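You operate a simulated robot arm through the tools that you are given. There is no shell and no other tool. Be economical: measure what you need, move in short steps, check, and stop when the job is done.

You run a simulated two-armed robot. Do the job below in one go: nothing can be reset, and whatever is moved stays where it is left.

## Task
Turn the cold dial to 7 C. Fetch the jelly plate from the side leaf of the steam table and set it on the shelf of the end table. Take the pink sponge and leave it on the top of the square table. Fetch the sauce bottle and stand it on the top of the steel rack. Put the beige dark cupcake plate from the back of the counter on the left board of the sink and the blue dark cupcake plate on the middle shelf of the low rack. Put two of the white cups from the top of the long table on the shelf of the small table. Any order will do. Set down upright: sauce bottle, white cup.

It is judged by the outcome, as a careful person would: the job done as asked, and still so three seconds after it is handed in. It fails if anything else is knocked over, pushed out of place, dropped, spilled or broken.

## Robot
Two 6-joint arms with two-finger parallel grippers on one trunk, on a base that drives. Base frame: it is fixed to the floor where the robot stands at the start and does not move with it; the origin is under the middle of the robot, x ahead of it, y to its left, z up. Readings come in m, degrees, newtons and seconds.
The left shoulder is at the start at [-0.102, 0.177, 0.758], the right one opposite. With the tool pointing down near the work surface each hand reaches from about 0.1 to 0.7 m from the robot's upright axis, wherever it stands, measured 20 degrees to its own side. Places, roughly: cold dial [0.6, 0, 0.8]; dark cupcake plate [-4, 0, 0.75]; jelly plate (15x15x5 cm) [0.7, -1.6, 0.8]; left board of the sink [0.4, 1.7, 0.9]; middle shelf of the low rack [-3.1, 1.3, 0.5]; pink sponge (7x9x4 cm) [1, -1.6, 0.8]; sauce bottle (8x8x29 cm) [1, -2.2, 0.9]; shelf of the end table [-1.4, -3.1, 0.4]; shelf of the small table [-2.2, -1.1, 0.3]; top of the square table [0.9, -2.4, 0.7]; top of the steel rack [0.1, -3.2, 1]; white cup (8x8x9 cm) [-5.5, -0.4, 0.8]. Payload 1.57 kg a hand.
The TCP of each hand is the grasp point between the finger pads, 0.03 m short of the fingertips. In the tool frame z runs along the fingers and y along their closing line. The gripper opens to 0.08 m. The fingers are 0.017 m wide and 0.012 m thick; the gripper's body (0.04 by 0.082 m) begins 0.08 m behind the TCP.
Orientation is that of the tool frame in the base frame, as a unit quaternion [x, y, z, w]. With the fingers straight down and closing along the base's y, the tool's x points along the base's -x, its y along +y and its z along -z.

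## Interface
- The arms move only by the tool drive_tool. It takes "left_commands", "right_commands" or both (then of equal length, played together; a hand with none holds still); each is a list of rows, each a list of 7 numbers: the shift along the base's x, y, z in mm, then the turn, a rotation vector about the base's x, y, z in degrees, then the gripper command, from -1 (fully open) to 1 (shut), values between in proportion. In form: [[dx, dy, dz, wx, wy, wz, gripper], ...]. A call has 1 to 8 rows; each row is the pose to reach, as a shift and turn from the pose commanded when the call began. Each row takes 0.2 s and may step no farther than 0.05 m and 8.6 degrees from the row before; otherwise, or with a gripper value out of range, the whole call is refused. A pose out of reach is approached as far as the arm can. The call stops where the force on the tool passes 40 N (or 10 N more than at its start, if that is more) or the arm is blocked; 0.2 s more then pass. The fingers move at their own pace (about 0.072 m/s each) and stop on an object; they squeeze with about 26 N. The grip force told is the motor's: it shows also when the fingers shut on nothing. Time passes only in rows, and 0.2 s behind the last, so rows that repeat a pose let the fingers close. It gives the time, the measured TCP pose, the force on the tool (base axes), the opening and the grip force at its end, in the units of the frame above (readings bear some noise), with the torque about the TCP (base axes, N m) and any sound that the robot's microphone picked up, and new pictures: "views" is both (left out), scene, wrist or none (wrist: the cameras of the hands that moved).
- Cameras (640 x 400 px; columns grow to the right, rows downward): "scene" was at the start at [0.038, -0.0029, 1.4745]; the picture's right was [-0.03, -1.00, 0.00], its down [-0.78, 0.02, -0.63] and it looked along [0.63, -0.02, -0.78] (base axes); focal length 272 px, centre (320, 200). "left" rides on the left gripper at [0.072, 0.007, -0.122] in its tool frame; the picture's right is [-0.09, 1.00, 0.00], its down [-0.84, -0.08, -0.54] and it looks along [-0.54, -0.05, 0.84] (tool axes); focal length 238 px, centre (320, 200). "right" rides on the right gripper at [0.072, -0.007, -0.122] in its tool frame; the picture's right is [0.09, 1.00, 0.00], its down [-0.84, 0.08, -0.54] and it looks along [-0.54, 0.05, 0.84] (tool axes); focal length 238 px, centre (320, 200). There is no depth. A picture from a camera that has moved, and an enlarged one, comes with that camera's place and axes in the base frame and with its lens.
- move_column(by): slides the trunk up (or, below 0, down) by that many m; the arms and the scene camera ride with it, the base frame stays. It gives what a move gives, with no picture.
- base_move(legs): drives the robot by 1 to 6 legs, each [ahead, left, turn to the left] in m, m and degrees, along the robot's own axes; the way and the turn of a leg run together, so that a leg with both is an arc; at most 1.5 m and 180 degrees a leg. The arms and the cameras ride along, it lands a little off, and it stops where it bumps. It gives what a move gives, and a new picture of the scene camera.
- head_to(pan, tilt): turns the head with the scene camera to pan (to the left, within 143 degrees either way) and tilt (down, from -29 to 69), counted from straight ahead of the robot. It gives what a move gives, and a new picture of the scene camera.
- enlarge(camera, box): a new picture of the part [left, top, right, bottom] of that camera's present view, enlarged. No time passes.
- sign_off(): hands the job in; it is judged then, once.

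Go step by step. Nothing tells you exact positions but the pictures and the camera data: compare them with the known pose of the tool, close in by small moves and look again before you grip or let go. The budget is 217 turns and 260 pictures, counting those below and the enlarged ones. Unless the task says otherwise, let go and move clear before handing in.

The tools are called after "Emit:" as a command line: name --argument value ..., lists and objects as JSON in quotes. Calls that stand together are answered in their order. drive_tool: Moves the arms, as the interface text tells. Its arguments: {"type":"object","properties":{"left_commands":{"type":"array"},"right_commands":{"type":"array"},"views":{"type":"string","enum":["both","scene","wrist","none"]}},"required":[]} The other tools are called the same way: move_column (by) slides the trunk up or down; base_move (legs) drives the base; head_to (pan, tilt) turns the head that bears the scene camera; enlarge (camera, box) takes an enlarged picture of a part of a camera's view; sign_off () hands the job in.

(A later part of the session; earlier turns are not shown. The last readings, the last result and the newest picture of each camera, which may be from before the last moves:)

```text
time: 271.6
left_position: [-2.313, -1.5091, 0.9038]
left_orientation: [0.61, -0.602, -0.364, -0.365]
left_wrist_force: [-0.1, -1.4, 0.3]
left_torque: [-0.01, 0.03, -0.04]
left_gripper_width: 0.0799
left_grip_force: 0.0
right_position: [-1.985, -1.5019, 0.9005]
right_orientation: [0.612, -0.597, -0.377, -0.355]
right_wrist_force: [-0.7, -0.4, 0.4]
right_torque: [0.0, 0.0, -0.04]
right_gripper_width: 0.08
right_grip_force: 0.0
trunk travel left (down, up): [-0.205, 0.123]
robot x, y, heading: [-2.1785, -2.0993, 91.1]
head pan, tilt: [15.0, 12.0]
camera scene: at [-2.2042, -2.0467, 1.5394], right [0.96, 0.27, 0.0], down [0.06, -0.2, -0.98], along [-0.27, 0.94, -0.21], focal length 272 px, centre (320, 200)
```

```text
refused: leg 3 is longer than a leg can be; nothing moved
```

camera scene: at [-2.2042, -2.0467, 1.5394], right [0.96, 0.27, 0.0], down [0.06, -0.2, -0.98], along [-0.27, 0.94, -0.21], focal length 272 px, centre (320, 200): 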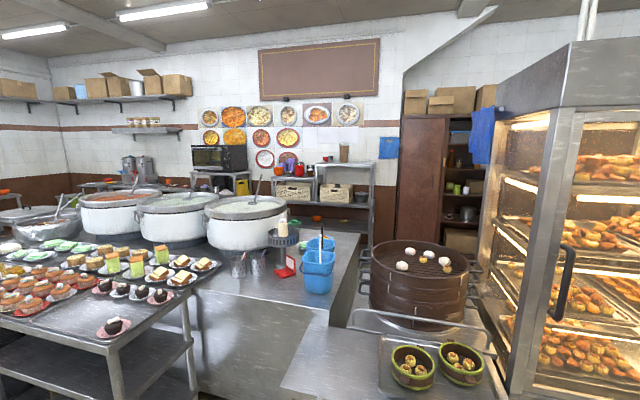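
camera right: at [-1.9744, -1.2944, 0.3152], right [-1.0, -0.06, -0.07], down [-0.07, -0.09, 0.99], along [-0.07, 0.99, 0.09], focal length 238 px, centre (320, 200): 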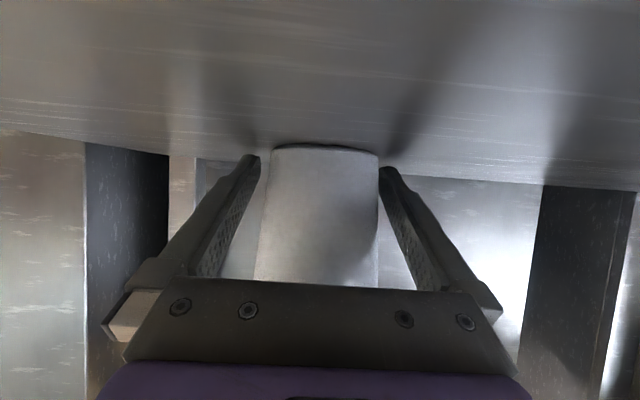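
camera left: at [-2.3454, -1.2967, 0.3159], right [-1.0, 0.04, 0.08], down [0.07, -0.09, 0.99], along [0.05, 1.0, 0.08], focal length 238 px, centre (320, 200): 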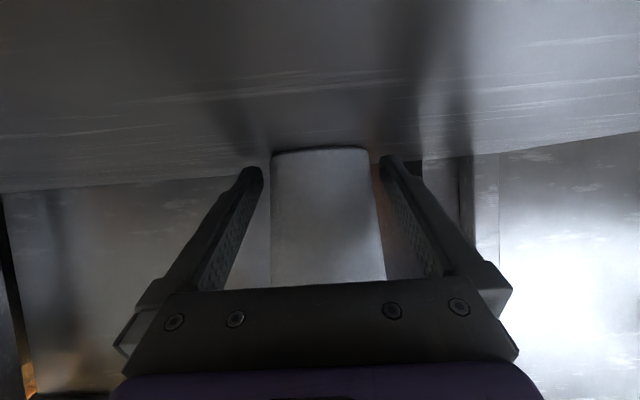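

Emit:
base_move --legs '[[0, 0, 88.9], [1.5, 0, 0], [1.48, 0, 0]]'

```text
time: 289.7
left_position: [-5.7355, -2.0884, 0.9039]
left_orientation: [0.856, -0.027, -0.516, -0.019]
left_wrist_force: [0.2, 0.5, 0.6]
left_torque: [0.03, -0.01, 0.02]
left_gripper_width: 0.0802
left_grip_force: 0.1
right_position: [-5.718, -1.7616, 0.8997]
right_orientation: [0.855, -0.022, -0.518, -0.004]
right_wrist_force: [-0.1, 0.5, -0.2]
right_torque: [-0.01, 0.03, 0.05]
right_gripper_width: 0.0801
right_grip_force: 0.0
trunk travel left (down, up): [-0.205, 0.123]
robot x, y, heading: [-5.1391, -1.9979, 176.6]
head pan, tilt: [15.0, 12.0]
camera scene: at [-5.1918, -2.0222, 1.5395], right [-0.2, 0.98, 0.0], down [0.2, 0.04, -0.98], along [-0.96, -0.19, -0.21], focal length 272 px, centre (320, 200)
```

scene: 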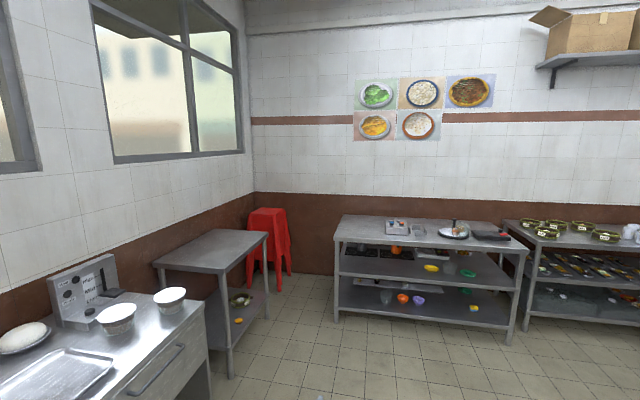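

Continuing: forward, turn right to face +y, sidestep left into the corridor beyond the table's end.

Emit:
base_move --legs '[[1.06, 0, 0], [0, 0, -86.6], [0, 0.55, 0]]'

Emit:
head_to --pan -15 --tilt 25

```text
time: 303.8
left_position: [-6.8979, -1.3501, 0.9033]
left_orientation: [0.609, -0.602, -0.365, -0.365]
left_wrist_force: [-0.9, -0.5, -0.2]
left_torque: [0.03, -0.05, -0.04]
left_gripper_width: 0.08
left_grip_force: 0.0
right_position: [-6.5703, -1.3433, 0.9004]
right_orientation: [0.612, -0.598, -0.376, -0.355]
right_wrist_force: [0.2, -1.2, 0.4]
right_torque: [0.01, -0.02, 0.04]
right_gripper_width: 0.0799
right_grip_force: 0.0
trunk travel left (down, up): [-0.205, 0.123]
robot x, y, heading: [-6.764, -1.9342, 90.5]
head pan, tilt: [15.0, 12.0]
camera scene: at [-6.7892, -1.8878, 1.5395], right [0.96, 0.27, 0.0], down [0.06, -0.2, -0.98], along [-0.26, 0.94, -0.21], focal length 272 px, centre (320, 200)
```

scene: 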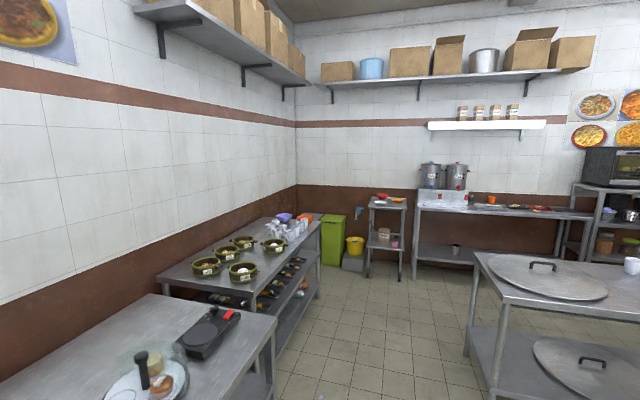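

```text
time: 304.7
left_position: [-6.8983, -1.3504, 0.9033]
left_orientation: [0.61, -0.602, -0.365, -0.364]
left_wrist_force: [-1.2, -0.6, -0.4]
left_torque: [-0.03, 0.02, 0.03]
left_gripper_width: 0.0798
left_grip_force: 0.2
right_position: [-6.5713, -1.3418, 0.9017]
right_orientation: [0.613, -0.597, -0.377, -0.354]
right_wrist_force: [0.0, -0.1, -1.0]
right_torque: [0.0, 0.0, 0.03]
right_gripper_width: 0.0799
right_grip_force: 0.1
trunk travel left (down, up): [-0.205, 0.123]
robot x, y, heading: [-6.7635, -1.9386, 90.6]
head pan, tilt: [-15.0, 25.0]
camera scene: at [-6.7411, -1.8882, 1.5184], right [0.97, -0.25, 0.0], down [-0.1, -0.41, -0.91], along [0.22, 0.88, -0.42], focal length 272 px, centre (320, 200)
```

scene: 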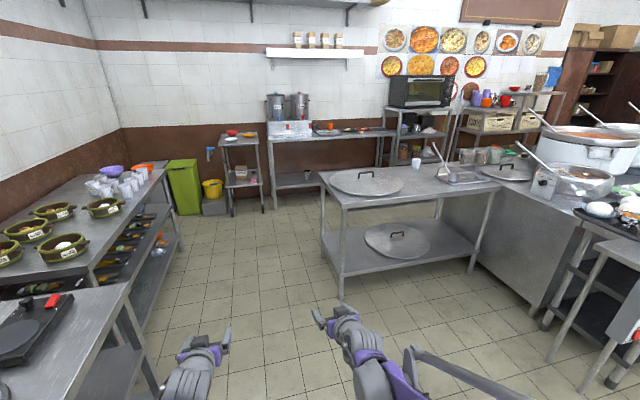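

The back aisle is clear (y ≈ 0.2–1.2). Driving up, then turning right into it.

Emit:
base_move --legs '[[1.4, 0, 0], [0.95, 0, 0], [0, 0, -90.5], [0, 0.25, 0]]'

Emit:
head_to --pan 0 --tilt 22

```text
time: 322.6
left_position: [-6.2366, 0.8081, 0.9048]
left_orientation: [-0.003, 0.857, -0.002, 0.516]
left_wrist_force: [0.3, 0.1, 0.1]
left_torque: [0.0, -0.02, 0.02]
left_gripper_width: 0.08
left_grip_force: 0.1
right_position: [-6.2291, 0.4793, 0.9001]
right_orientation: [-0.008, 0.856, 0.014, 0.517]
right_wrist_force: [0.0, -0.3, -0.7]
right_torque: [0.0, 0.0, -0.01]
right_gripper_width: 0.0803
right_grip_force: 0.0
trunk travel left (down, up): [-0.205, 0.123]
robot x, y, heading: [-6.826, 0.6793, 0.5]
head pan, tilt: [-15.0, 25.0]
camera scene: at [-6.7725, 0.6529, 1.5184], right [-0.25, -0.97, 0.0], down [-0.41, 0.11, -0.91], along [0.88, -0.23, -0.42], focal length 272 px, centre (320, 200)
```

scene: 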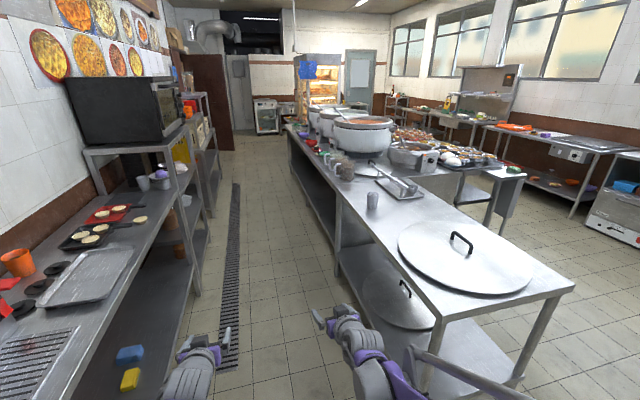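

```text
time: 323.3
left_position: [-6.2349, 0.8079, 0.9043]
left_orientation: [-0.003, 0.857, -0.001, 0.515]
left_wrist_force: [0.6, -0.5, 0.2]
left_torque: [0.02, -0.01, 0.01]
left_gripper_width: 0.0797
left_grip_force: 0.0
right_position: [-6.2291, 0.4781, 0.9005]
right_orientation: [-0.009, 0.856, 0.015, 0.516]
right_wrist_force: [0.7, -1.0, -0.3]
right_torque: [0.01, 0.01, 0.01]
right_gripper_width: 0.0799
right_grip_force: 0.1
trunk travel left (down, up): [-0.205, 0.123]
robot x, y, heading: [-6.8223, 0.6758, 0.5]
head pan, tilt: [0.0, 22.0]
camera scene: at [-6.7689, 0.6764, 1.5232], right [0.01, -1.0, 0.0], down [-0.37, 0.0, -0.93], along [0.93, 0.01, -0.37], focal length 272 px, centre (320, 200)
```

scene: 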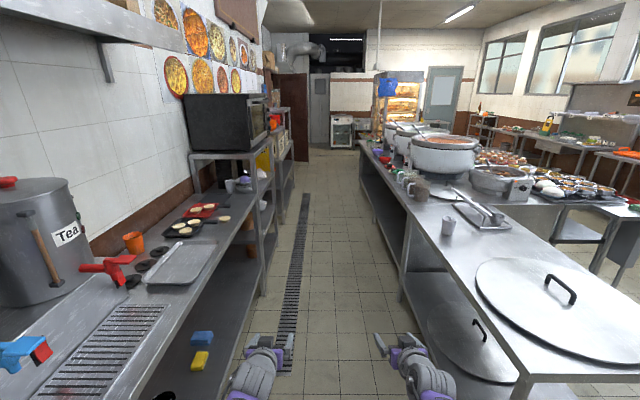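

The back aisle runs straight along the counter. Driving 1.5 m along it, keeping to the middle, then looking at the counter's back edge.

Emit:
base_move --legs '[[1.49, -0.08, -0.5]]'

Emit:
head_to --pan -20 --tilt 28

```text
time: 330.7
left_position: [-4.7438, 0.7063, 0.9045]
left_orientation: [0.008, 0.857, -0.008, 0.516]
left_wrist_force: [-0.3, -0.6, 0.6]
left_torque: [0.02, 0.0, 0.02]
left_gripper_width: 0.0801
left_grip_force: 0.1
right_position: [-4.7452, 0.3783, 0.9001]
right_orientation: [0.001, 0.855, 0.009, 0.518]
right_wrist_force: [0.1, 0.3, -0.3]
right_torque: [0.01, -0.01, -0.01]
right_gripper_width: 0.0799
right_grip_force: 0.0
trunk travel left (down, up): [-0.205, 0.123]
robot x, y, heading: [-5.3332, 0.5937, -0.9]
head pan, tilt: [0.0, 22.0]
camera scene: at [-5.2799, 0.5886, 1.5232], right [-0.02, -1.0, 0.0], down [-0.37, 0.01, -0.93], along [0.93, -0.02, -0.37], focal length 272 px, centre (320, 200)
```

scene: 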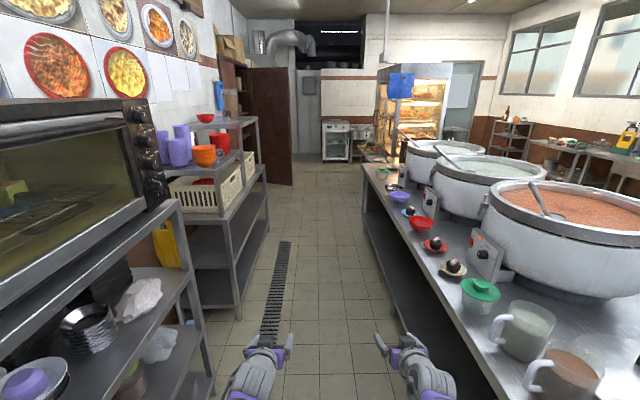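

```text
time: 331.6
left_position: [-4.7441, 0.7066, 0.9022]
left_orientation: [0.008, 0.857, -0.008, 0.515]
left_wrist_force: [0.0, -0.8, 0.3]
left_torque: [0.02, 0.02, 0.03]
left_gripper_width: 0.08
left_grip_force: 0.1
right_position: [-4.7447, 0.3775, 0.9005]
right_orientation: [0.002, 0.856, 0.008, 0.517]
right_wrist_force: [-0.3, 0.4, -1.2]
right_torque: [-0.03, 0.01, -0.03]
right_gripper_width: 0.0801
right_grip_force: 0.1
trunk travel left (down, up): [-0.205, 0.123]
robot x, y, heading: [-5.3371, 0.5878, -0.9]
head pan, tilt: [-20.0, 28.0]
camera scene: at [-5.2877, 0.5576, 1.5136], right [-0.36, -0.93, 0.0], down [-0.44, 0.17, -0.88], along [0.82, -0.32, -0.47], focal length 272 px, centre (320, 200)
```

scene: 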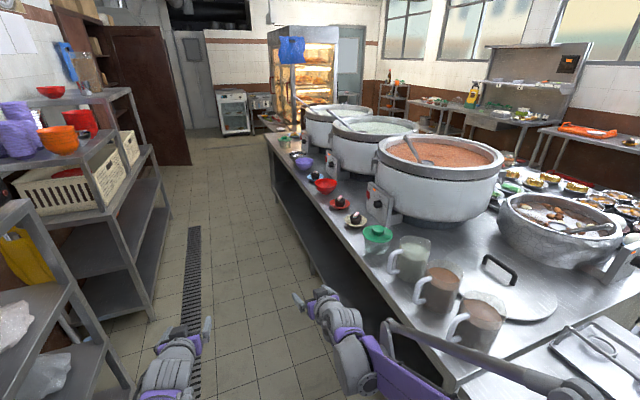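

Small plates with dark cupcakes stand along the back edge. Enlarging.

Emit:
enlarge --camera "scene" --box '[270, 130, 430, 250]'

```text
3.33 times, centred on (350, 190) of scene
camera zoom: at [-5.2877, 0.5576, 1.5136], right [-0.36, -0.93, 0.0], down [-0.44, 0.17, -0.88], along [0.82, -0.32, -0.47], focal length 907 px, centre (220, 233)
```

zoom: 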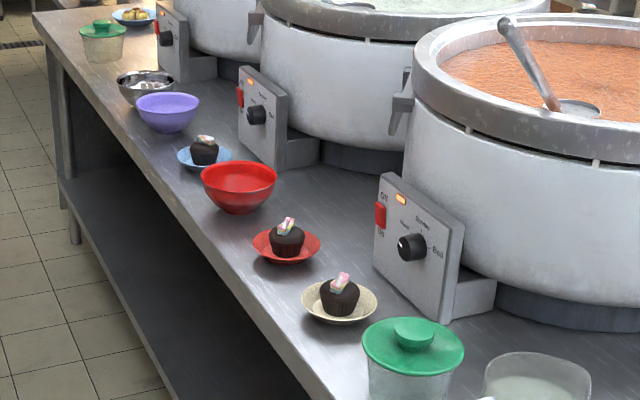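

Beige plate ≈ [-4.31, -0.01], then a red plate and red bowl, then the blue plate ≈ [-3.71, -0.03]. I'll pre-orient both hands (rolled and pitched for rim pinching) and raise them before turning.

Emit:
drive_tool --right_commands '[[0, -6, 20, -6.6, 1.2, 4.9, -1], [0, -12, 40, -13.2, 2.4, 9.8, -1], [0, -18, 60, -19.8, 3.7, 14.6, -1], [0, -24, 80, -26.4, 4.9, 19.5, -1], [0, -30, 100, -33, 6.1, 24.4, -1], [0, -36, 120, -39.6, 7.3, 29.3, -1], [0, -42, 140, -46.2, 8.5, 34.2, -1], [0, -48, 150, -52.8, 9.7, 39, -1]]' --left_commands '[[0, 12, 20, 6.6, 1.2, -4.9, -1], [0, 24, 40, 13.2, 2.4, -9.8, -1], [0, 36, 60, 19.8, 3.7, -14.6, -1], [0, 48, 80, 26.4, 4.9, -19.5, -1], [0, 60, 100, 33, 6.1, -24.4, -1], [0, 72, 120, 39.6, 7.3, -29.3, -1], [0, 84, 140, 46.2, 8.5, -34.2, -1], [0, 96, 150, 52.8, 9.7, -39, -1]]' --views "none"

Emit:
drive_tool --right_commands '[[0, 0, 0, -6.6, 1.2, 4.9, -1], [0, 0, 0, -13.2, 2.4, 9.8, -1], [0, 0, 0, -19.8, 3.7, 14.6, -1]]' --left_commands '[[0, 0, 0, 6.6, 1.2, -4.9, -1], [0, 0, 0, 13.2, 2.4, -9.8, -1], [0, 0, 0, 19.8, 3.7, -14.6, -1]]' --views "scene"

```text
time: 333.4
left_position: [-4.7437, 0.8011, 1.0538]
left_orientation: [0.507, 0.759, 0.2, 0.356]
left_wrist_force: [-0.1, 0.3, -0.5]
left_torque: [0.02, -0.03, -0.02]
left_gripper_width: 0.0801
left_grip_force: 0.2
right_position: [-4.7452, 0.3307, 1.0486]
right_orientation: [-0.499, 0.761, -0.2, 0.362]
right_wrist_force: [-0.2, 1.0, 0.1]
right_torque: [0.0, 0.0, -0.04]
right_gripper_width: 0.08
right_grip_force: 0.1
trunk travel left (down, up): [-0.205, 0.123]
robot x, y, heading: [-5.3335, 0.5885, -0.9]
head pan, tilt: [-20.0, 28.0]
```

```text
time: 334.1
left_position: [-4.7432, 0.8022, 1.0527]
left_orientation: [0.658, 0.654, 0.264, 0.262]
left_wrist_force: [-1.2, 0.3, 0.1]
left_torque: [0.0, -0.01, 0.03]
left_gripper_width: 0.0799
left_grip_force: 0.1
right_position: [-4.7454, 0.3304, 1.0502]
right_orientation: [-0.654, 0.656, -0.262, 0.273]
right_wrist_force: [0.0, -0.1, -0.5]
right_torque: [-0.02, 0.0, 0.0]
right_gripper_width: 0.0798
right_grip_force: 0.0
trunk travel left (down, up): [-0.205, 0.123]
robot x, y, heading: [-5.3353, 0.5898, -0.8]
head pan, tilt: [-20.0, 28.0]
camera scene: at [-5.2875, 0.5574, 1.5135], right [-0.36, -0.93, 0.0], down [-0.44, 0.17, -0.88], along [0.82, -0.32, -0.47], focal length 272 px, centre (320, 200)
```

scene: 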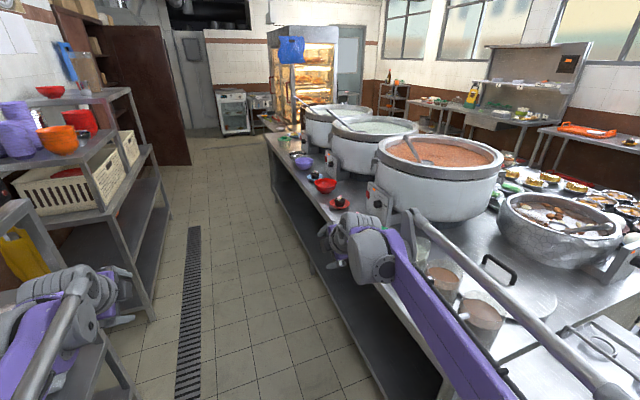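

Both hands are set. Driving on and turning to face the counter from behind.

Emit:
base_move --legs '[[1.24, 0.06, 0], [0, 0, -89.2]]'

Emit:
head_to --pan -12 --tilt 50

```text
time: 344.0
left_position: [-3.8887, 0.0402, 1.054]
left_orientation: [0.928, 0.014, 0.007, 0.372]
left_wrist_force: [-0.2, 0.2, -0.3]
left_torque: [-0.01, 0.03, 0.02]
left_gripper_width: 0.0801
left_grip_force: 0.1
right_position: [-4.3606, 0.0262, 1.0513]
right_orientation: [-0.012, 0.925, -0.379, 0.016]
right_wrist_force: [-0.3, 0.3, 0.1]
right_torque: [0.02, -0.04, 0.02]
right_gripper_width: 0.0799
right_grip_force: 0.0
trunk travel left (down, up): [-0.205, 0.123]
robot x, y, heading: [-4.119, 0.6242, -89.1]
head pan, tilt: [-20.0, 28.0]
camera scene: at [-4.1495, 0.5766, 1.5135], right [-0.95, 0.33, 0.0], down [0.15, 0.44, -0.88], along [-0.29, -0.83, -0.47], focal length 272 px, centre (320, 200)
```

scene: 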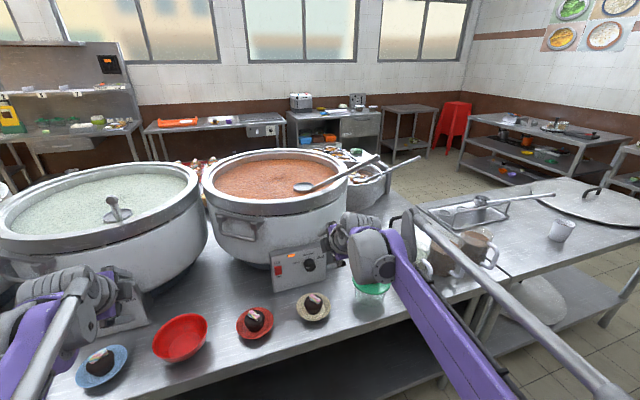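

```text
time: 344.9
left_position: [-3.8878, 0.0403, 1.0535]
left_orientation: [0.928, 0.013, 0.007, 0.373]
left_wrist_force: [0.5, -0.5, -0.4]
left_torque: [0.02, -0.01, 0.02]
left_gripper_width: 0.0801
left_grip_force: 0.0
right_position: [-4.3603, 0.0264, 1.0502]
right_orientation: [-0.012, 0.925, -0.379, 0.014]
right_wrist_force: [0.6, -1.0, 0.6]
right_torque: [0.03, 0.01, 0.0]
right_gripper_width: 0.0802
right_grip_force: 0.0
trunk travel left (down, up): [-0.205, 0.123]
robot x, y, heading: [-4.1198, 0.6255, -88.9]
head pan, tilt: [-12.0, 50.0]
camera scene: at [-4.1345, 0.5872, 1.4809], right [-0.98, 0.19, 0.0], down [0.15, 0.75, -0.64], along [-0.12, -0.63, -0.77], focal length 272 px, centre (320, 200)
```

scene: 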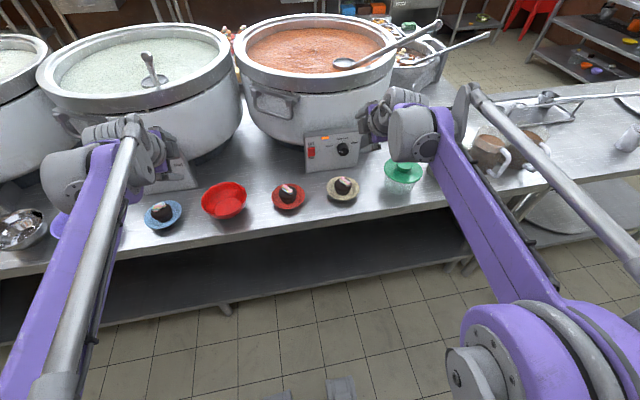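

Triangulated: beige plate centre ≈ [-4.323, -0.006], rim z ≈ 0.80, counter ≈ 0.78, counter edge y ≈ 0.11. Shifting the base 4 cm left and bringing the right hand to a pre-approach.

Emit:
base_move --legs '[[0, 0.04, -1]]'

Emit:
drive_tool --right_commands '[[0, 20, -30, 0, 0, 0, -0.5], [0, 40, -65, 0, 0, 0, 0.1], [0, 60, -105, 0, 0, 0, 0.1], [0, 64, -145, 0, 0, 0, 0.1], [0, 64, -180, 0, 0, 0, 0.1]]' --views "both"

```text
time: 345.9
left_position: [-3.8599, 0.037, 1.0526]
left_orientation: [0.928, 0.005, 0.005, 0.372]
left_wrist_force: [-0.3, -0.6, 0.3]
left_torque: [-0.02, -0.02, 0.01]
left_gripper_width: 0.0798
left_grip_force: 0.1
right_position: [-4.3322, 0.0312, 1.0493]
right_orientation: [-0.004, 0.926, -0.378, 0.011]
right_wrist_force: [-0.3, 0.4, -0.6]
right_torque: [0.02, 0.0, -0.04]
right_gripper_width: 0.08
right_grip_force: 0.1
trunk travel left (down, up): [-0.205, 0.123]
robot x, y, heading: [-4.0773, 0.6252, -90.2]
head pan, tilt: [-12.0, 50.0]
camera scene: at [-4.0951, 0.5878, 1.4809], right [-0.98, 0.21, 0.0], down [0.16, 0.75, -0.64], along [-0.13, -0.63, -0.77], focal length 272 px, centre (320, 200)
```

scene: 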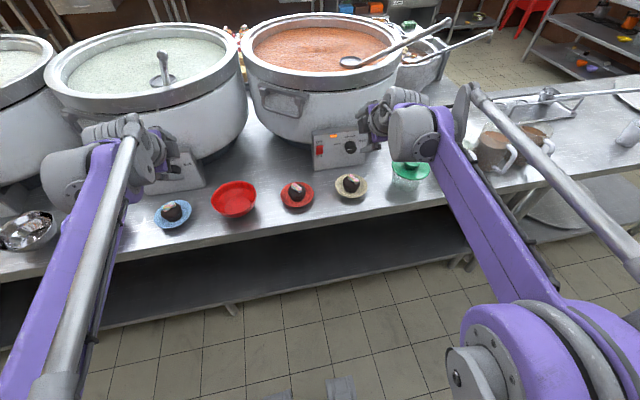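

```text
time: 347.1
left_position: [-3.8606, 0.0368, 1.0524]
left_orientation: [0.928, 0.006, 0.004, 0.372]
left_wrist_force: [-1.2, 0.1, -0.1]
left_torque: [-0.01, -0.02, 0.01]
left_gripper_width: 0.08
left_grip_force: 0.0
right_position: [-4.3294, 0.0964, 0.8694]
right_orientation: [-0.004, 0.925, -0.379, 0.012]
right_wrist_force: [-0.2, -0.6, -0.6]
right_torque: [0.01, -0.01, 0.01]
right_gripper_width: 0.036
right_grip_force: 0.1
trunk travel left (down, up): [-0.205, 0.123]
robot x, y, heading: [-4.0798, 0.6188, -90.1]
head pan, tilt: [-12.0, 50.0]
camera scene: at [-4.0959, 0.5873, 1.4808], right [-0.98, 0.21, 0.0], down [0.16, 0.75, -0.64], along [-0.13, -0.63, -0.77], focal length 272 px, centre (320, 200)
camera right: at [-4.4047, 0.175, 0.96], right [-0.09, 0.71, -0.7], down [0.82, 0.45, 0.35], along [0.56, -0.54, -0.62], focal length 238 px, centre (320, 200)
```

scene: 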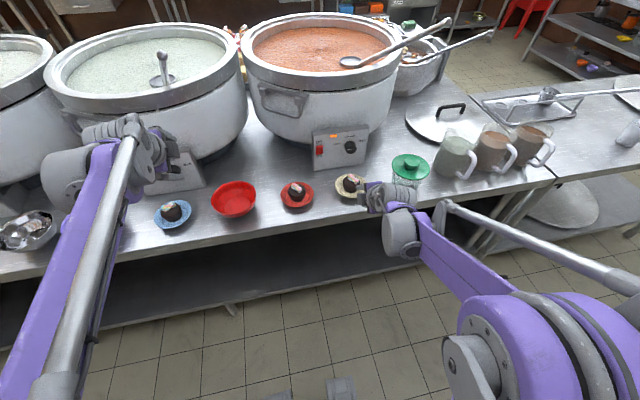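
right: 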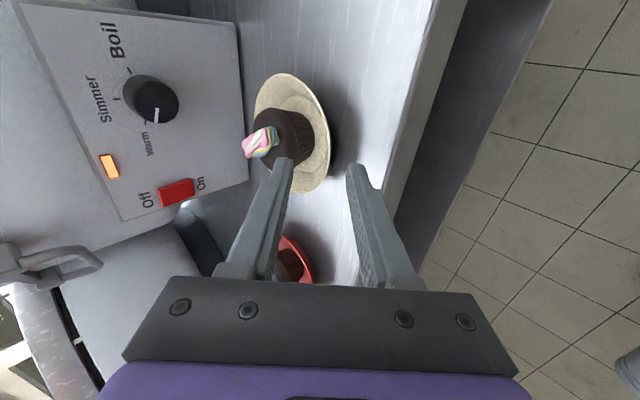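

Aligned nicely. Advancing along the finger direction part way.

Emit:
drive_tool --right_commands '[[1, -18, -18, 0, 0, 0, 0.1], [1, -33, -33, 0, 0, 0, 0.1]]' --views "wrist"

Emit:
enlarge --camera "scene" --box '[300, 150, 420, 230]'

```text
time: 347.7
left_position: [-3.8591, 0.0386, 1.0552]
left_orientation: [0.928, 0.005, 0.003, 0.373]
left_wrist_force: [0.5, -0.7, 0.2]
left_torque: [0.0, -0.02, 0.0]
left_gripper_width: 0.0801
left_grip_force: 0.1
right_position: [-4.3298, 0.0686, 0.8407]
right_orientation: [-0.004, 0.926, -0.378, 0.012]
right_wrist_force: [2.7, 11.3, 12.1]
right_torque: [0.48, 0.04, -0.08]
right_gripper_width: 0.0357
right_grip_force: 0.1
trunk travel left (down, up): [-0.205, 0.123]
robot x, y, heading: [-4.0778, 0.6276, -90.1]
head pan, tilt: [-12.0, 50.0]
stopped in row 2 (right hand): the force on the tool passed its limit at 61 N (the readings are from after the stop); the commanded pose is now the measured one
camera right: at [-4.4053, 0.1472, 0.9319], right [-0.09, 0.71, -0.7], down [0.82, 0.45, 0.35], along [0.56, -0.54, -0.62], focal length 238 px, centre (320, 200)
```

right: 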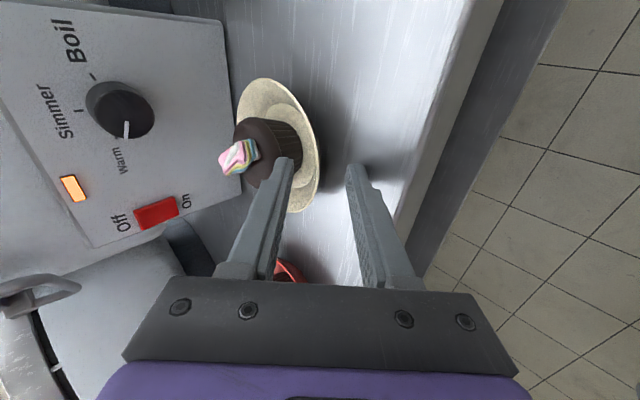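

```text
5.00 times, centred on (360, 190) of scene
camera zoom: at [-4.0953, 0.5897, 1.481], right [-0.98, 0.21, 0.0], down [0.16, 0.75, -0.64], along [-0.14, -0.63, -0.77], focal length 1361 px, centre (120, 250)
```

zoom: 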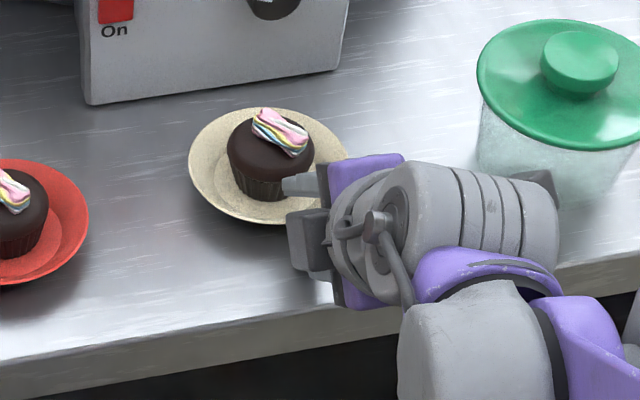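

The lower tip rests on the counter (≈0.797) with the rim midway between the fingers. Sliding in 6 mm and closing.

Emit:
drive_tool --right_commands '[[0, -3, 2, 0, 0, 0, 0.1], [0, -7, 1, 0, 0, 0, 0.1], [0, -7, 1, 0, 0, 0, 0.5], [0, -7, 1, 0, 0, 0, 1], [0, -7, 1, 0, 0, 0, 1], [0, -7, 1, 0, 0, 0, 1]]' --views "wrist"

Emit:
enlarge --camera "scene" --box '[300, 150, 420, 230]'

```text
time: 349.1
left_position: [-3.8599, 0.0366, 1.053]
left_orientation: [0.928, 0.005, 0.003, 0.373]
left_wrist_force: [0.3, -0.2, -0.4]
left_torque: [-0.02, 0.01, 0.0]
left_gripper_width: 0.08
left_grip_force: 0.1
right_position: [-4.3317, 0.059, 0.8413]
right_orientation: [-0.004, 0.926, -0.377, 0.012]
right_wrist_force: [0.7, 0.0, -0.3]
right_torque: [0.03, 0.01, 0.01]
right_gripper_width: 0.0061
right_grip_force: 25.9
trunk travel left (down, up): [-0.205, 0.123]
robot x, y, heading: [-4.0847, 0.629, -89.9]
head pan, tilt: [-12.0, 50.0]
camera right: at [-4.4059, 0.1385, 0.9313], right [-0.09, 0.71, -0.7], down [0.82, 0.45, 0.35], along [0.56, -0.54, -0.62], focal length 238 px, centre (320, 200)
```

right: 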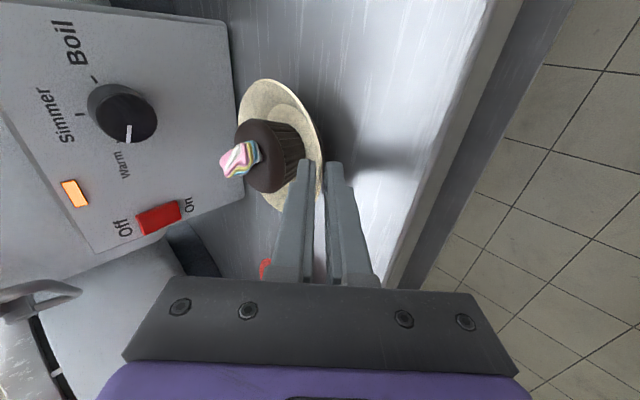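

```text
5.00 times, centred on (360, 190) of scene
camera zoom: at [-4.0958, 0.5876, 1.4808], right [-0.98, 0.21, 0.0], down [0.16, 0.75, -0.64], along [-0.13, -0.63, -0.77], focal length 1361 px, centre (120, 250)
```

zoom: 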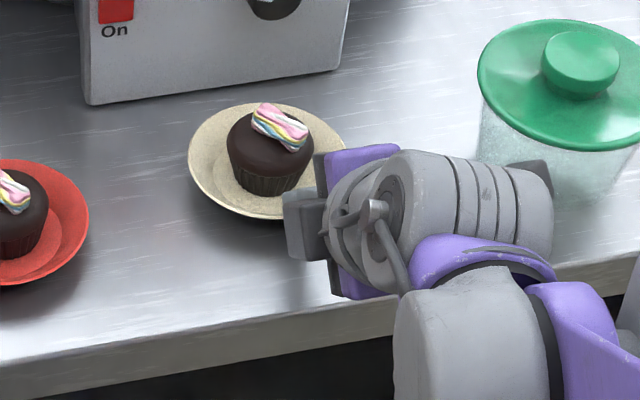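

Pinched at 6 mm and the cupcake undisturbed. Lifting gently.

Emit:
drive_tool --right_commands '[[0, 0, 8, 0, 0, 0, 1], [0, 0, 20, 0, 0, 0, 1], [0, 0, 40, 0, 0, 0, 1], [0, 0, 60, 0, 0, 0, 1]]' --views "wrist"

Emit:
enlarge --camera "scene" --box '[300, 130, 420, 210]'

```text
time: 350.1
left_position: [-3.8608, 0.0375, 1.0535]
left_orientation: [0.928, 0.005, 0.004, 0.374]
left_wrist_force: [-0.9, 0.2, 0.7]
left_torque: [0.02, -0.03, 0.01]
left_gripper_width: 0.0798
left_grip_force: 0.0
right_position: [-4.3302, 0.0603, 0.9006]
right_orientation: [-0.004, 0.926, -0.377, 0.013]
right_wrist_force: [0.1, 0.1, 0.2]
right_torque: [0.07, -0.01, 0.02]
right_gripper_width: 0.0059
right_grip_force: 26.1
trunk travel left (down, up): [-0.205, 0.123]
robot x, y, heading: [-4.0806, 0.6255, -90.0]
head pan, tilt: [-12.0, 50.0]
camera right: at [-4.4053, 0.1387, 0.9913], right [-0.09, 0.71, -0.7], down [0.82, 0.45, 0.35], along [0.56, -0.54, -0.62], focal length 238 px, centre (320, 200)
```

right: 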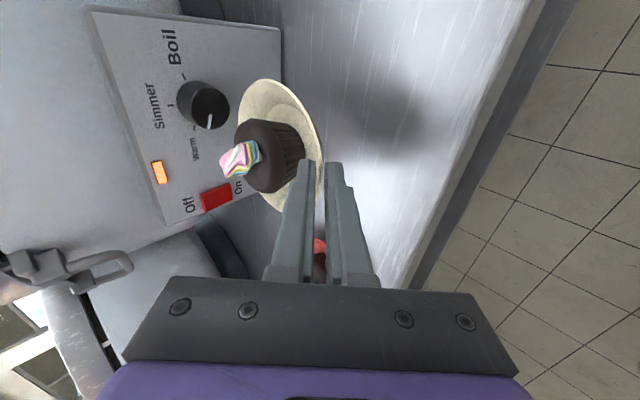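

```text
5.00 times, centred on (360, 170) of scene
camera zoom: at [-4.0957, 0.5877, 1.4809], right [-0.98, 0.21, 0.0], down [0.16, 0.75, -0.64], along [-0.13, -0.63, -0.77], focal length 1361 px, centre (120, 350)
```

zoom: 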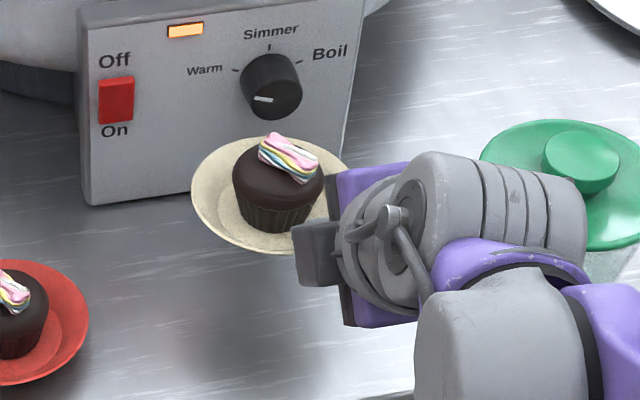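

Held level with the cupcake upright. Raising it clear, then shifting left for the blue plate (≈ [-3.757, 0.0]).

Emit:
drive_tool --right_commands '[[0, 10, 40, 0, 0, 0, 1], [0, 20, 80, 0, 0, 0, 1], [0, 40, 120, 0, 0, 0, 1], [-20, 60, 140, 0, 0, 0, 1]]' --views "none"

Emit:
base_move --legs '[[0, 0.1, 0]]'

Emit:
drive_tool --left_commands '[[0, 20, -30, 0, 0, 0, -0.5], [0, 40, -65, 0, 0, 0, 0.1], [0, 56, -105, 0, 0, 0, 0.1], [0, 58, -145, 0, 0, 0, 0.1], [0, 58, -178, 0, 0, 0, 0.1]]' --views "both"

```text
time: 351.1
left_position: [-3.861, 0.0379, 1.0529]
left_orientation: [0.928, 0.005, 0.004, 0.374]
left_wrist_force: [0.4, -0.5, -0.4]
left_torque: [-0.02, 0.0, -0.04]
left_gripper_width: 0.0799
left_grip_force: 0.0
right_position: [-4.3527, 0.1205, 1.0435]
right_orientation: [-0.004, 0.926, -0.377, 0.013]
right_wrist_force: [-0.4, 0.9, 0.3]
right_torque: [0.03, -0.03, 0.0]
right_gripper_width: 0.0055
right_grip_force: 26.3
trunk travel left (down, up): [-0.205, 0.123]
robot x, y, heading: [-4.0842, 0.6231, -90.2]
head pan, tilt: [-12.0, 50.0]
```

```text
time: 352.7
left_position: [-3.7631, 0.0361, 1.0538]
left_orientation: [0.927, 0.004, 0.004, 0.374]
left_wrist_force: [-0.5, 0.6, -0.5]
left_torque: [-0.02, -0.02, 0.01]
left_gripper_width: 0.0801
left_grip_force: 0.0
right_position: [-4.2553, 0.1193, 1.043]
right_orientation: [-0.003, 0.926, -0.377, 0.012]
right_wrist_force: [-0.7, 0.0, -0.8]
right_torque: [0.06, 0.0, 0.0]
right_gripper_width: 0.0059
right_grip_force: 25.4
trunk travel left (down, up): [-0.205, 0.123]
robot x, y, heading: [-3.9843, 0.6239, -90.2]
head pan, tilt: [-12.0, 50.0]
camera scene: at [-3.9974, 0.5874, 1.4809], right [-0.98, 0.21, 0.0], down [0.16, 0.75, -0.64], along [-0.14, -0.63, -0.77], focal length 272 px, centre (320, 200)
```

scene: 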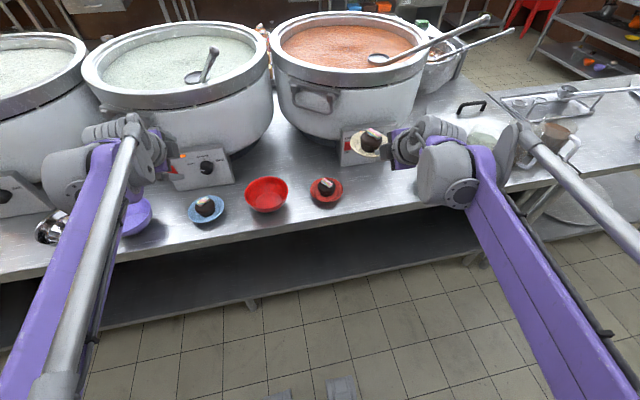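

```text
time: 353.9
left_position: [-3.762, 0.0951, 0.8757]
left_orientation: [0.928, 0.004, 0.003, 0.372]
left_wrist_force: [0.2, -0.6, -0.6]
left_torque: [0.02, -0.03, 0.02]
left_gripper_width: 0.036
left_grip_force: 0.0
right_position: [-4.2558, 0.1199, 1.0432]
right_orientation: [-0.004, 0.926, -0.377, 0.013]
right_wrist_force: [0.6, -0.6, -0.3]
right_torque: [0.06, 0.0, -0.01]
right_gripper_width: 0.0057
right_grip_force: 25.9
trunk travel left (down, up): [-0.205, 0.123]
robot x, y, heading: [-3.9828, 0.6261, -90.1]
head pan, tilt: [-12.0, 50.0]
camera scene: at [-3.9977, 0.587, 1.4808], right [-0.98, 0.21, 0.0], down [0.16, 0.75, -0.64], along [-0.14, -0.63, -0.77], focal length 272 px, centre (320, 200)
camera left: at [-3.692, 0.1755, 0.9681], right [-0.09, -0.72, 0.69], down [-0.84, 0.42, 0.34], along [-0.53, -0.55, -0.64], focal length 238 px, centre (320, 200)
```

scene: 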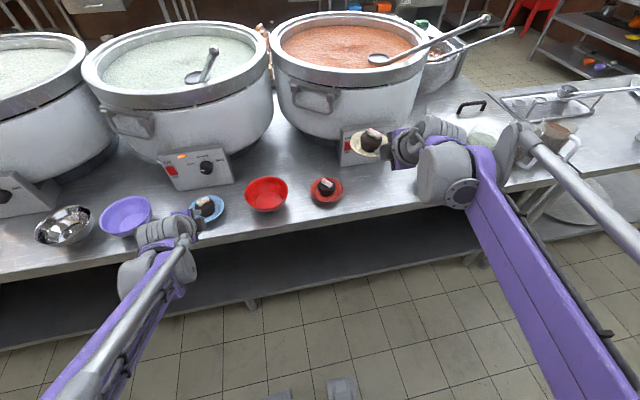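
left: 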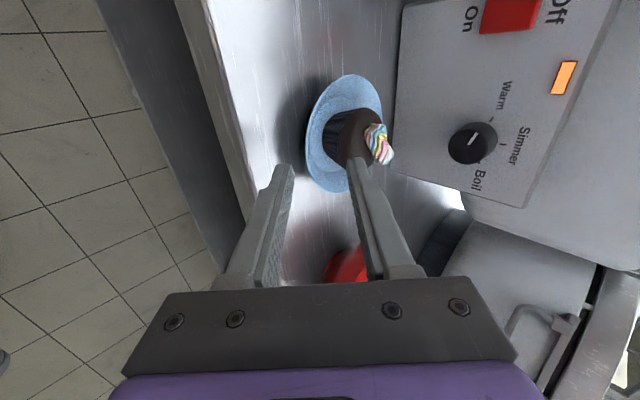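

The blue plate is lined up. Advancing to touch, sliding in and closing as before.

Emit:
drive_tool --left_commands '[[0, -14, -17, 0, 0, 0, 0.1], [0, -26, -31, 0, 0, 0, 0.1], [0, -30, -33, 0, 0, 0, 0.1]]' --views "wrist"

Emit:
enlarge --camera "scene" --box '[140, 170, 260, 250]'

```text
time: 354.7
left_position: [-3.7638, 0.0657, 0.8447]
left_orientation: [0.927, 0.004, 0.004, 0.375]
left_wrist_force: [0.7, 9.3, 22.7]
left_torque: [-0.79, -0.05, 0.01]
left_gripper_width: 0.0428
left_grip_force: 3.7
right_position: [-4.2555, 0.1212, 1.0439]
right_orientation: [-0.004, 0.926, -0.378, 0.013]
right_wrist_force: [-0.1, -1.2, -0.1]
right_torque: [0.06, 0.03, 0.0]
right_gripper_width: 0.0055
right_grip_force: 25.0
trunk travel left (down, up): [-0.205, 0.123]
robot x, y, heading: [-3.9837, 0.6261, -90.4]
head pan, tilt: [-12.0, 50.0]
camera left: at [-3.6935, 0.1469, 0.9367], right [-0.09, -0.72, 0.69], down [-0.84, 0.42, 0.33], along [-0.53, -0.55, -0.64], focal length 238 px, centre (320, 200)
```

left: 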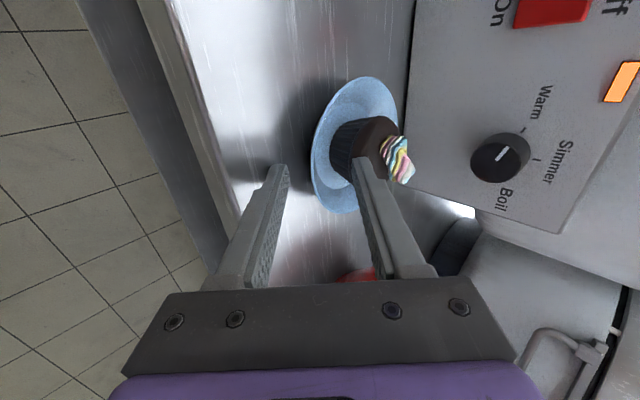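

```text
5.00 times, centred on (200, 210) of scene
camera zoom: at [-3.9985, 0.5907, 1.4811], right [-0.98, 0.21, 0.0], down [0.16, 0.75, -0.64], along [-0.13, -0.63, -0.76], focal length 1361 px, centre (920, 150)
```

zoom: 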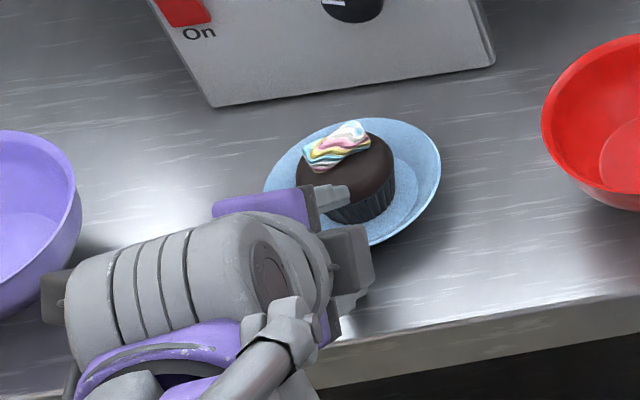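

The fingers were pushed apart a little by the counter. Raising slightly, narrowing, sliding in 5 mm and closing.

Emit:
drive_tool --left_commands '[[0, 0, 4, 0, 0, 0, 0.1], [0, -1, 3, 0, 0, 0, 0.35], [0, -4, 2, 0, 0, 0, 0.45], [0, -6, 1, 0, 0, 0, 0.6], [0, -6, 1, 0, 0, 0, 1], [0, -6, 1, 0, 0, 0, 1], [0, -6, 1, 0, 0, 0, 1]]' --views "wrist"

Emit:
enlarge --camera "scene" --box '[140, 170, 260, 250]'

```text
time: 356.3
left_position: [-3.7634, 0.0596, 0.8417]
left_orientation: [0.928, 0.004, 0.003, 0.372]
left_wrist_force: [0.5, -0.3, -0.1]
left_torque: [0.09, -0.01, -0.02]
left_gripper_width: 0.0053
left_grip_force: 25.4
right_position: [-4.2549, 0.1189, 1.0435]
right_orientation: [-0.003, 0.926, -0.376, 0.013]
right_wrist_force: [-0.3, -0.2, -0.7]
right_torque: [0.04, 0.01, -0.02]
right_gripper_width: 0.0059
right_grip_force: 25.3
trunk travel left (down, up): [-0.205, 0.123]
robot x, y, heading: [-3.9811, 0.6271, -90.3]
head pan, tilt: [-12.0, 50.0]
camera left: at [-3.6927, 0.1382, 0.9357], right [-0.09, -0.72, 0.69], down [-0.84, 0.42, 0.34], along [-0.53, -0.55, -0.64], focal length 238 px, centre (320, 200)
```

left: 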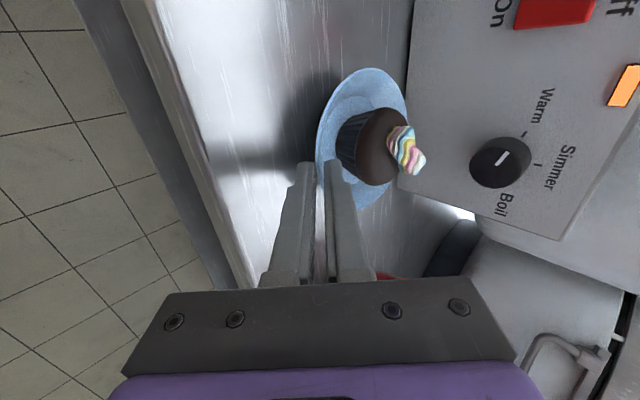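

```text
5.00 times, centred on (200, 210) of scene
camera zoom: at [-3.9979, 0.5876, 1.4807], right [-0.98, 0.21, 0.0], down [0.16, 0.75, -0.64], along [-0.14, -0.63, -0.77], focal length 1361 px, centre (920, 150)
```

zoom: 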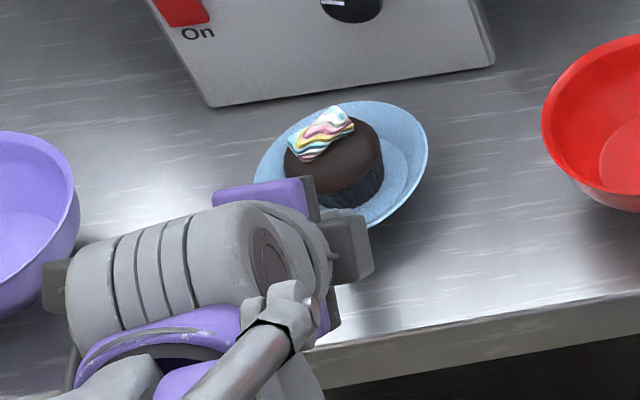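

Pinched. Lifting gently.

Emit:
drive_tool --left_commands '[[0, 0, 8, 0, 0, 0, 1], [0, 0, 20, 0, 0, 0, 1], [0, 0, 40, 0, 0, 0, 1], [0, 0, 60, 0, 0, 0, 1]]' --views "wrist"

Emit:
enlarge --camera "scene" --box '[140, 150, 260, 230]'

```text
time: 357.3
left_position: [-3.7618, 0.0571, 0.9043]
left_orientation: [0.928, 0.004, 0.003, 0.373]
left_wrist_force: [0.2, 0.3, -0.5]
left_torque: [0.05, 0.02, -0.01]
left_gripper_width: 0.005
left_grip_force: 25.3
right_position: [-4.2546, 0.1185, 1.0434]
right_orientation: [-0.004, 0.926, -0.377, 0.012]
right_wrist_force: [-0.1, 0.7, 0.0]
right_torque: [0.02, 0.0, -0.01]
right_gripper_width: 0.0056
right_grip_force: 25.4
trunk travel left (down, up): [-0.205, 0.123]
robot x, y, heading: [-3.9828, 0.627, -90.3]
head pan, tilt: [-12.0, 50.0]
camera left: at [-3.6908, 0.1374, 0.997], right [-0.09, -0.72, 0.69], down [-0.84, 0.42, 0.34], along [-0.53, -0.55, -0.64], focal length 238 px, centre (320, 200)
```

left: 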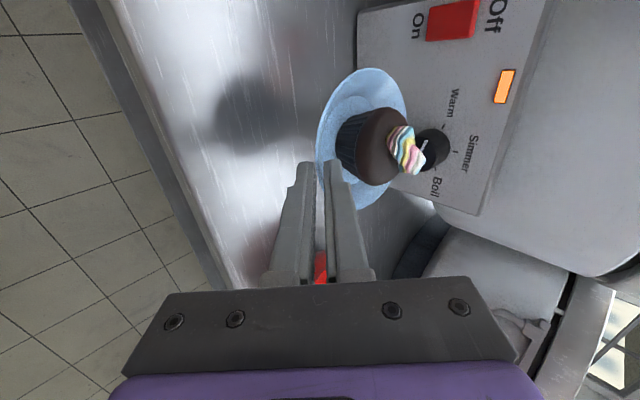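

```text
5.00 times, centred on (200, 190) of scene
camera zoom: at [-3.9979, 0.5876, 1.4809], right [-0.98, 0.21, 0.0], down [0.16, 0.75, -0.64], along [-0.14, -0.63, -0.77], focal length 1361 px, centre (920, 250)
```

zoom: 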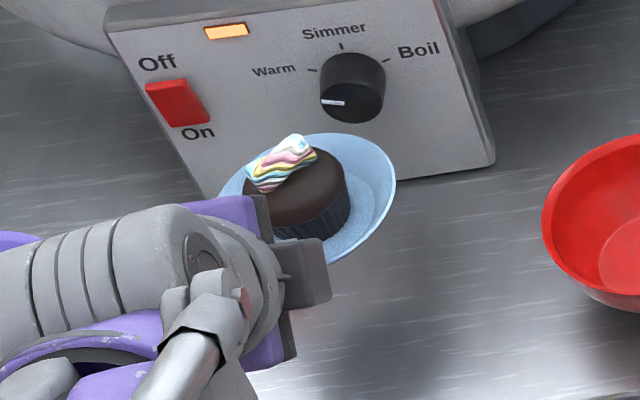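

Held well. Raising it, then looking behind towards the low rack.

Emit:
drive_tool --left_commands '[[0, 10, 35, 0, 0, 0, 1], [0, 20, 75, 0, 0, 0, 1], [0, 40, 115, 0, 0, 0, 1], [0, 65, 140, 0, 0, 0, 1]]' --views "none"

Emit:
head_to --pan 135 --tilt 25

```text
time: 358.3
left_position: [-3.7609, 0.1222, 1.0425]
left_orientation: [0.928, 0.004, 0.002, 0.373]
left_wrist_force: [0.4, 0.0, -0.8]
left_torque: [0.06, 0.02, 0.01]
left_gripper_width: 0.005
left_grip_force: 25.0
right_position: [-4.2556, 0.1219, 1.0435]
right_orientation: [-0.003, 0.926, -0.377, 0.013]
right_wrist_force: [-1.1, 0.1, -1.5]
right_torque: [0.08, -0.02, 0.02]
right_gripper_width: 0.0054
right_grip_force: 25.6
trunk travel left (down, up): [-0.205, 0.123]
robot x, y, heading: [-3.982, 0.6287, -90.0]
head pan, tilt: [-12.0, 50.0]
```

```text
time: 360.6
left_position: [-3.7612, 0.1202, 1.0436]
left_orientation: [0.928, 0.005, 0.004, 0.373]
left_wrist_force: [-0.1, 0.1, -2.0]
left_torque: [0.08, -0.01, 0.03]
left_gripper_width: 0.0051
left_grip_force: 25.9
right_position: [-4.2548, 0.1198, 1.0426]
right_orientation: [-0.004, 0.926, -0.377, 0.013]
right_wrist_force: [-0.2, 0.4, -2.1]
right_torque: [0.08, 0.0, -0.01]
right_gripper_width: 0.0056
right_grip_force: 25.8
trunk travel left (down, up): [-0.205, 0.123]
robot x, y, heading: [-3.9814, 0.6262, -90.1]
head pan, tilt: [135.0, 25.0]
camera scene: at [-3.9163, 0.7275, 1.5184], right [0.7, -0.71, 0.0], down [-0.3, -0.3, -0.91], along [0.64, 0.64, -0.42], focal length 272 px, centre (320, 200)
```

scene: 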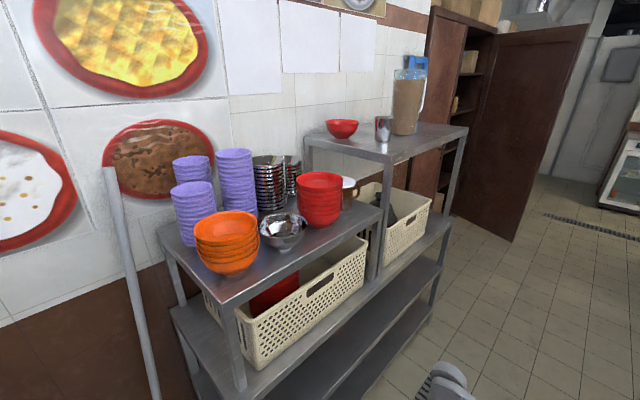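

The low rack spans x ≈ -3.77 to -2.6 with its front at y ≈ 1.12; crates stand on the upper board (z ≈ 0.79) and the middle shelf (z ≈ 0.5) looks empty. I'll draw both plates in close to turn round in the aisle.

Emit:
drive_tool --left_commands '[[5, 30, 0, 0, 0, 0, 1], [10, 60, 0, 0, 0, 0, 1], [15, 90, 0, 0, 0, 0, 1], [20, 120, 0, 0, 0, 0, 1]]' --right_commands '[[0, 30, 0, 0, 0, 0, 1], [0, 60, 0, 0, 0, 0, 1], [0, 90, 0, 0, 0, 0, 1], [0, 120, 0, 0, 0, 0, 1]]' --views "wrist"

```text
time: 361.6
left_position: [-3.7407, 0.245, 1.0439]
left_orientation: [0.928, 0.004, 0.004, 0.373]
left_wrist_force: [-0.1, 0.6, -0.7]
left_torque: [0.06, 0.02, -0.01]
left_gripper_width: 0.005
left_grip_force: 25.0
right_position: [-4.2545, 0.2407, 1.0435]
right_orientation: [-0.003, 0.926, -0.378, 0.013]
right_wrist_force: [0.4, 0.7, -0.6]
right_torque: [0.02, 0.0, 0.02]
right_gripper_width: 0.0055
right_grip_force: 25.6
trunk travel left (down, up): [-0.205, 0.123]
robot x, y, heading: [-3.9864, 0.6246, -90.4]
head pan, tilt: [135.0, 25.0]
camera right: at [-4.3285, 0.3195, 1.1336], right [-0.09, 0.71, -0.7], down [0.82, 0.45, 0.35], along [0.56, -0.54, -0.62], focal length 238 px, centre (320, 200)
camera left: at [-3.6707, 0.3244, 1.1367], right [-0.09, -0.72, 0.69], down [-0.84, 0.42, 0.33], along [-0.53, -0.55, -0.64], focal length 238 px, centre (320, 200)
```

right: 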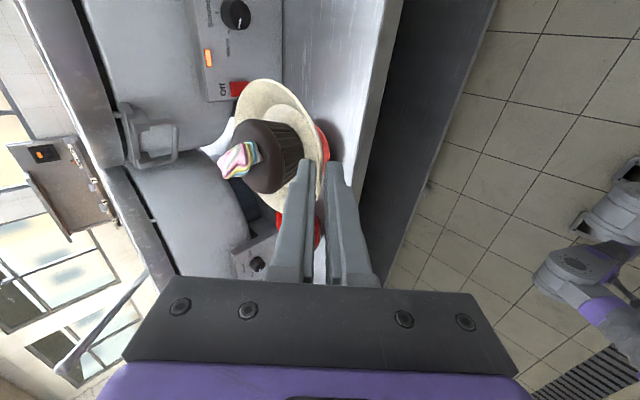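
left: 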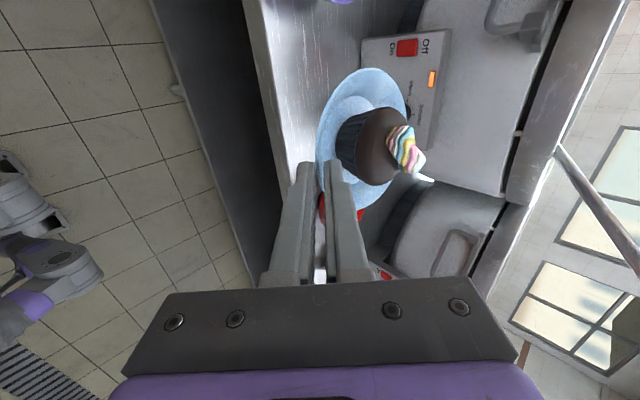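

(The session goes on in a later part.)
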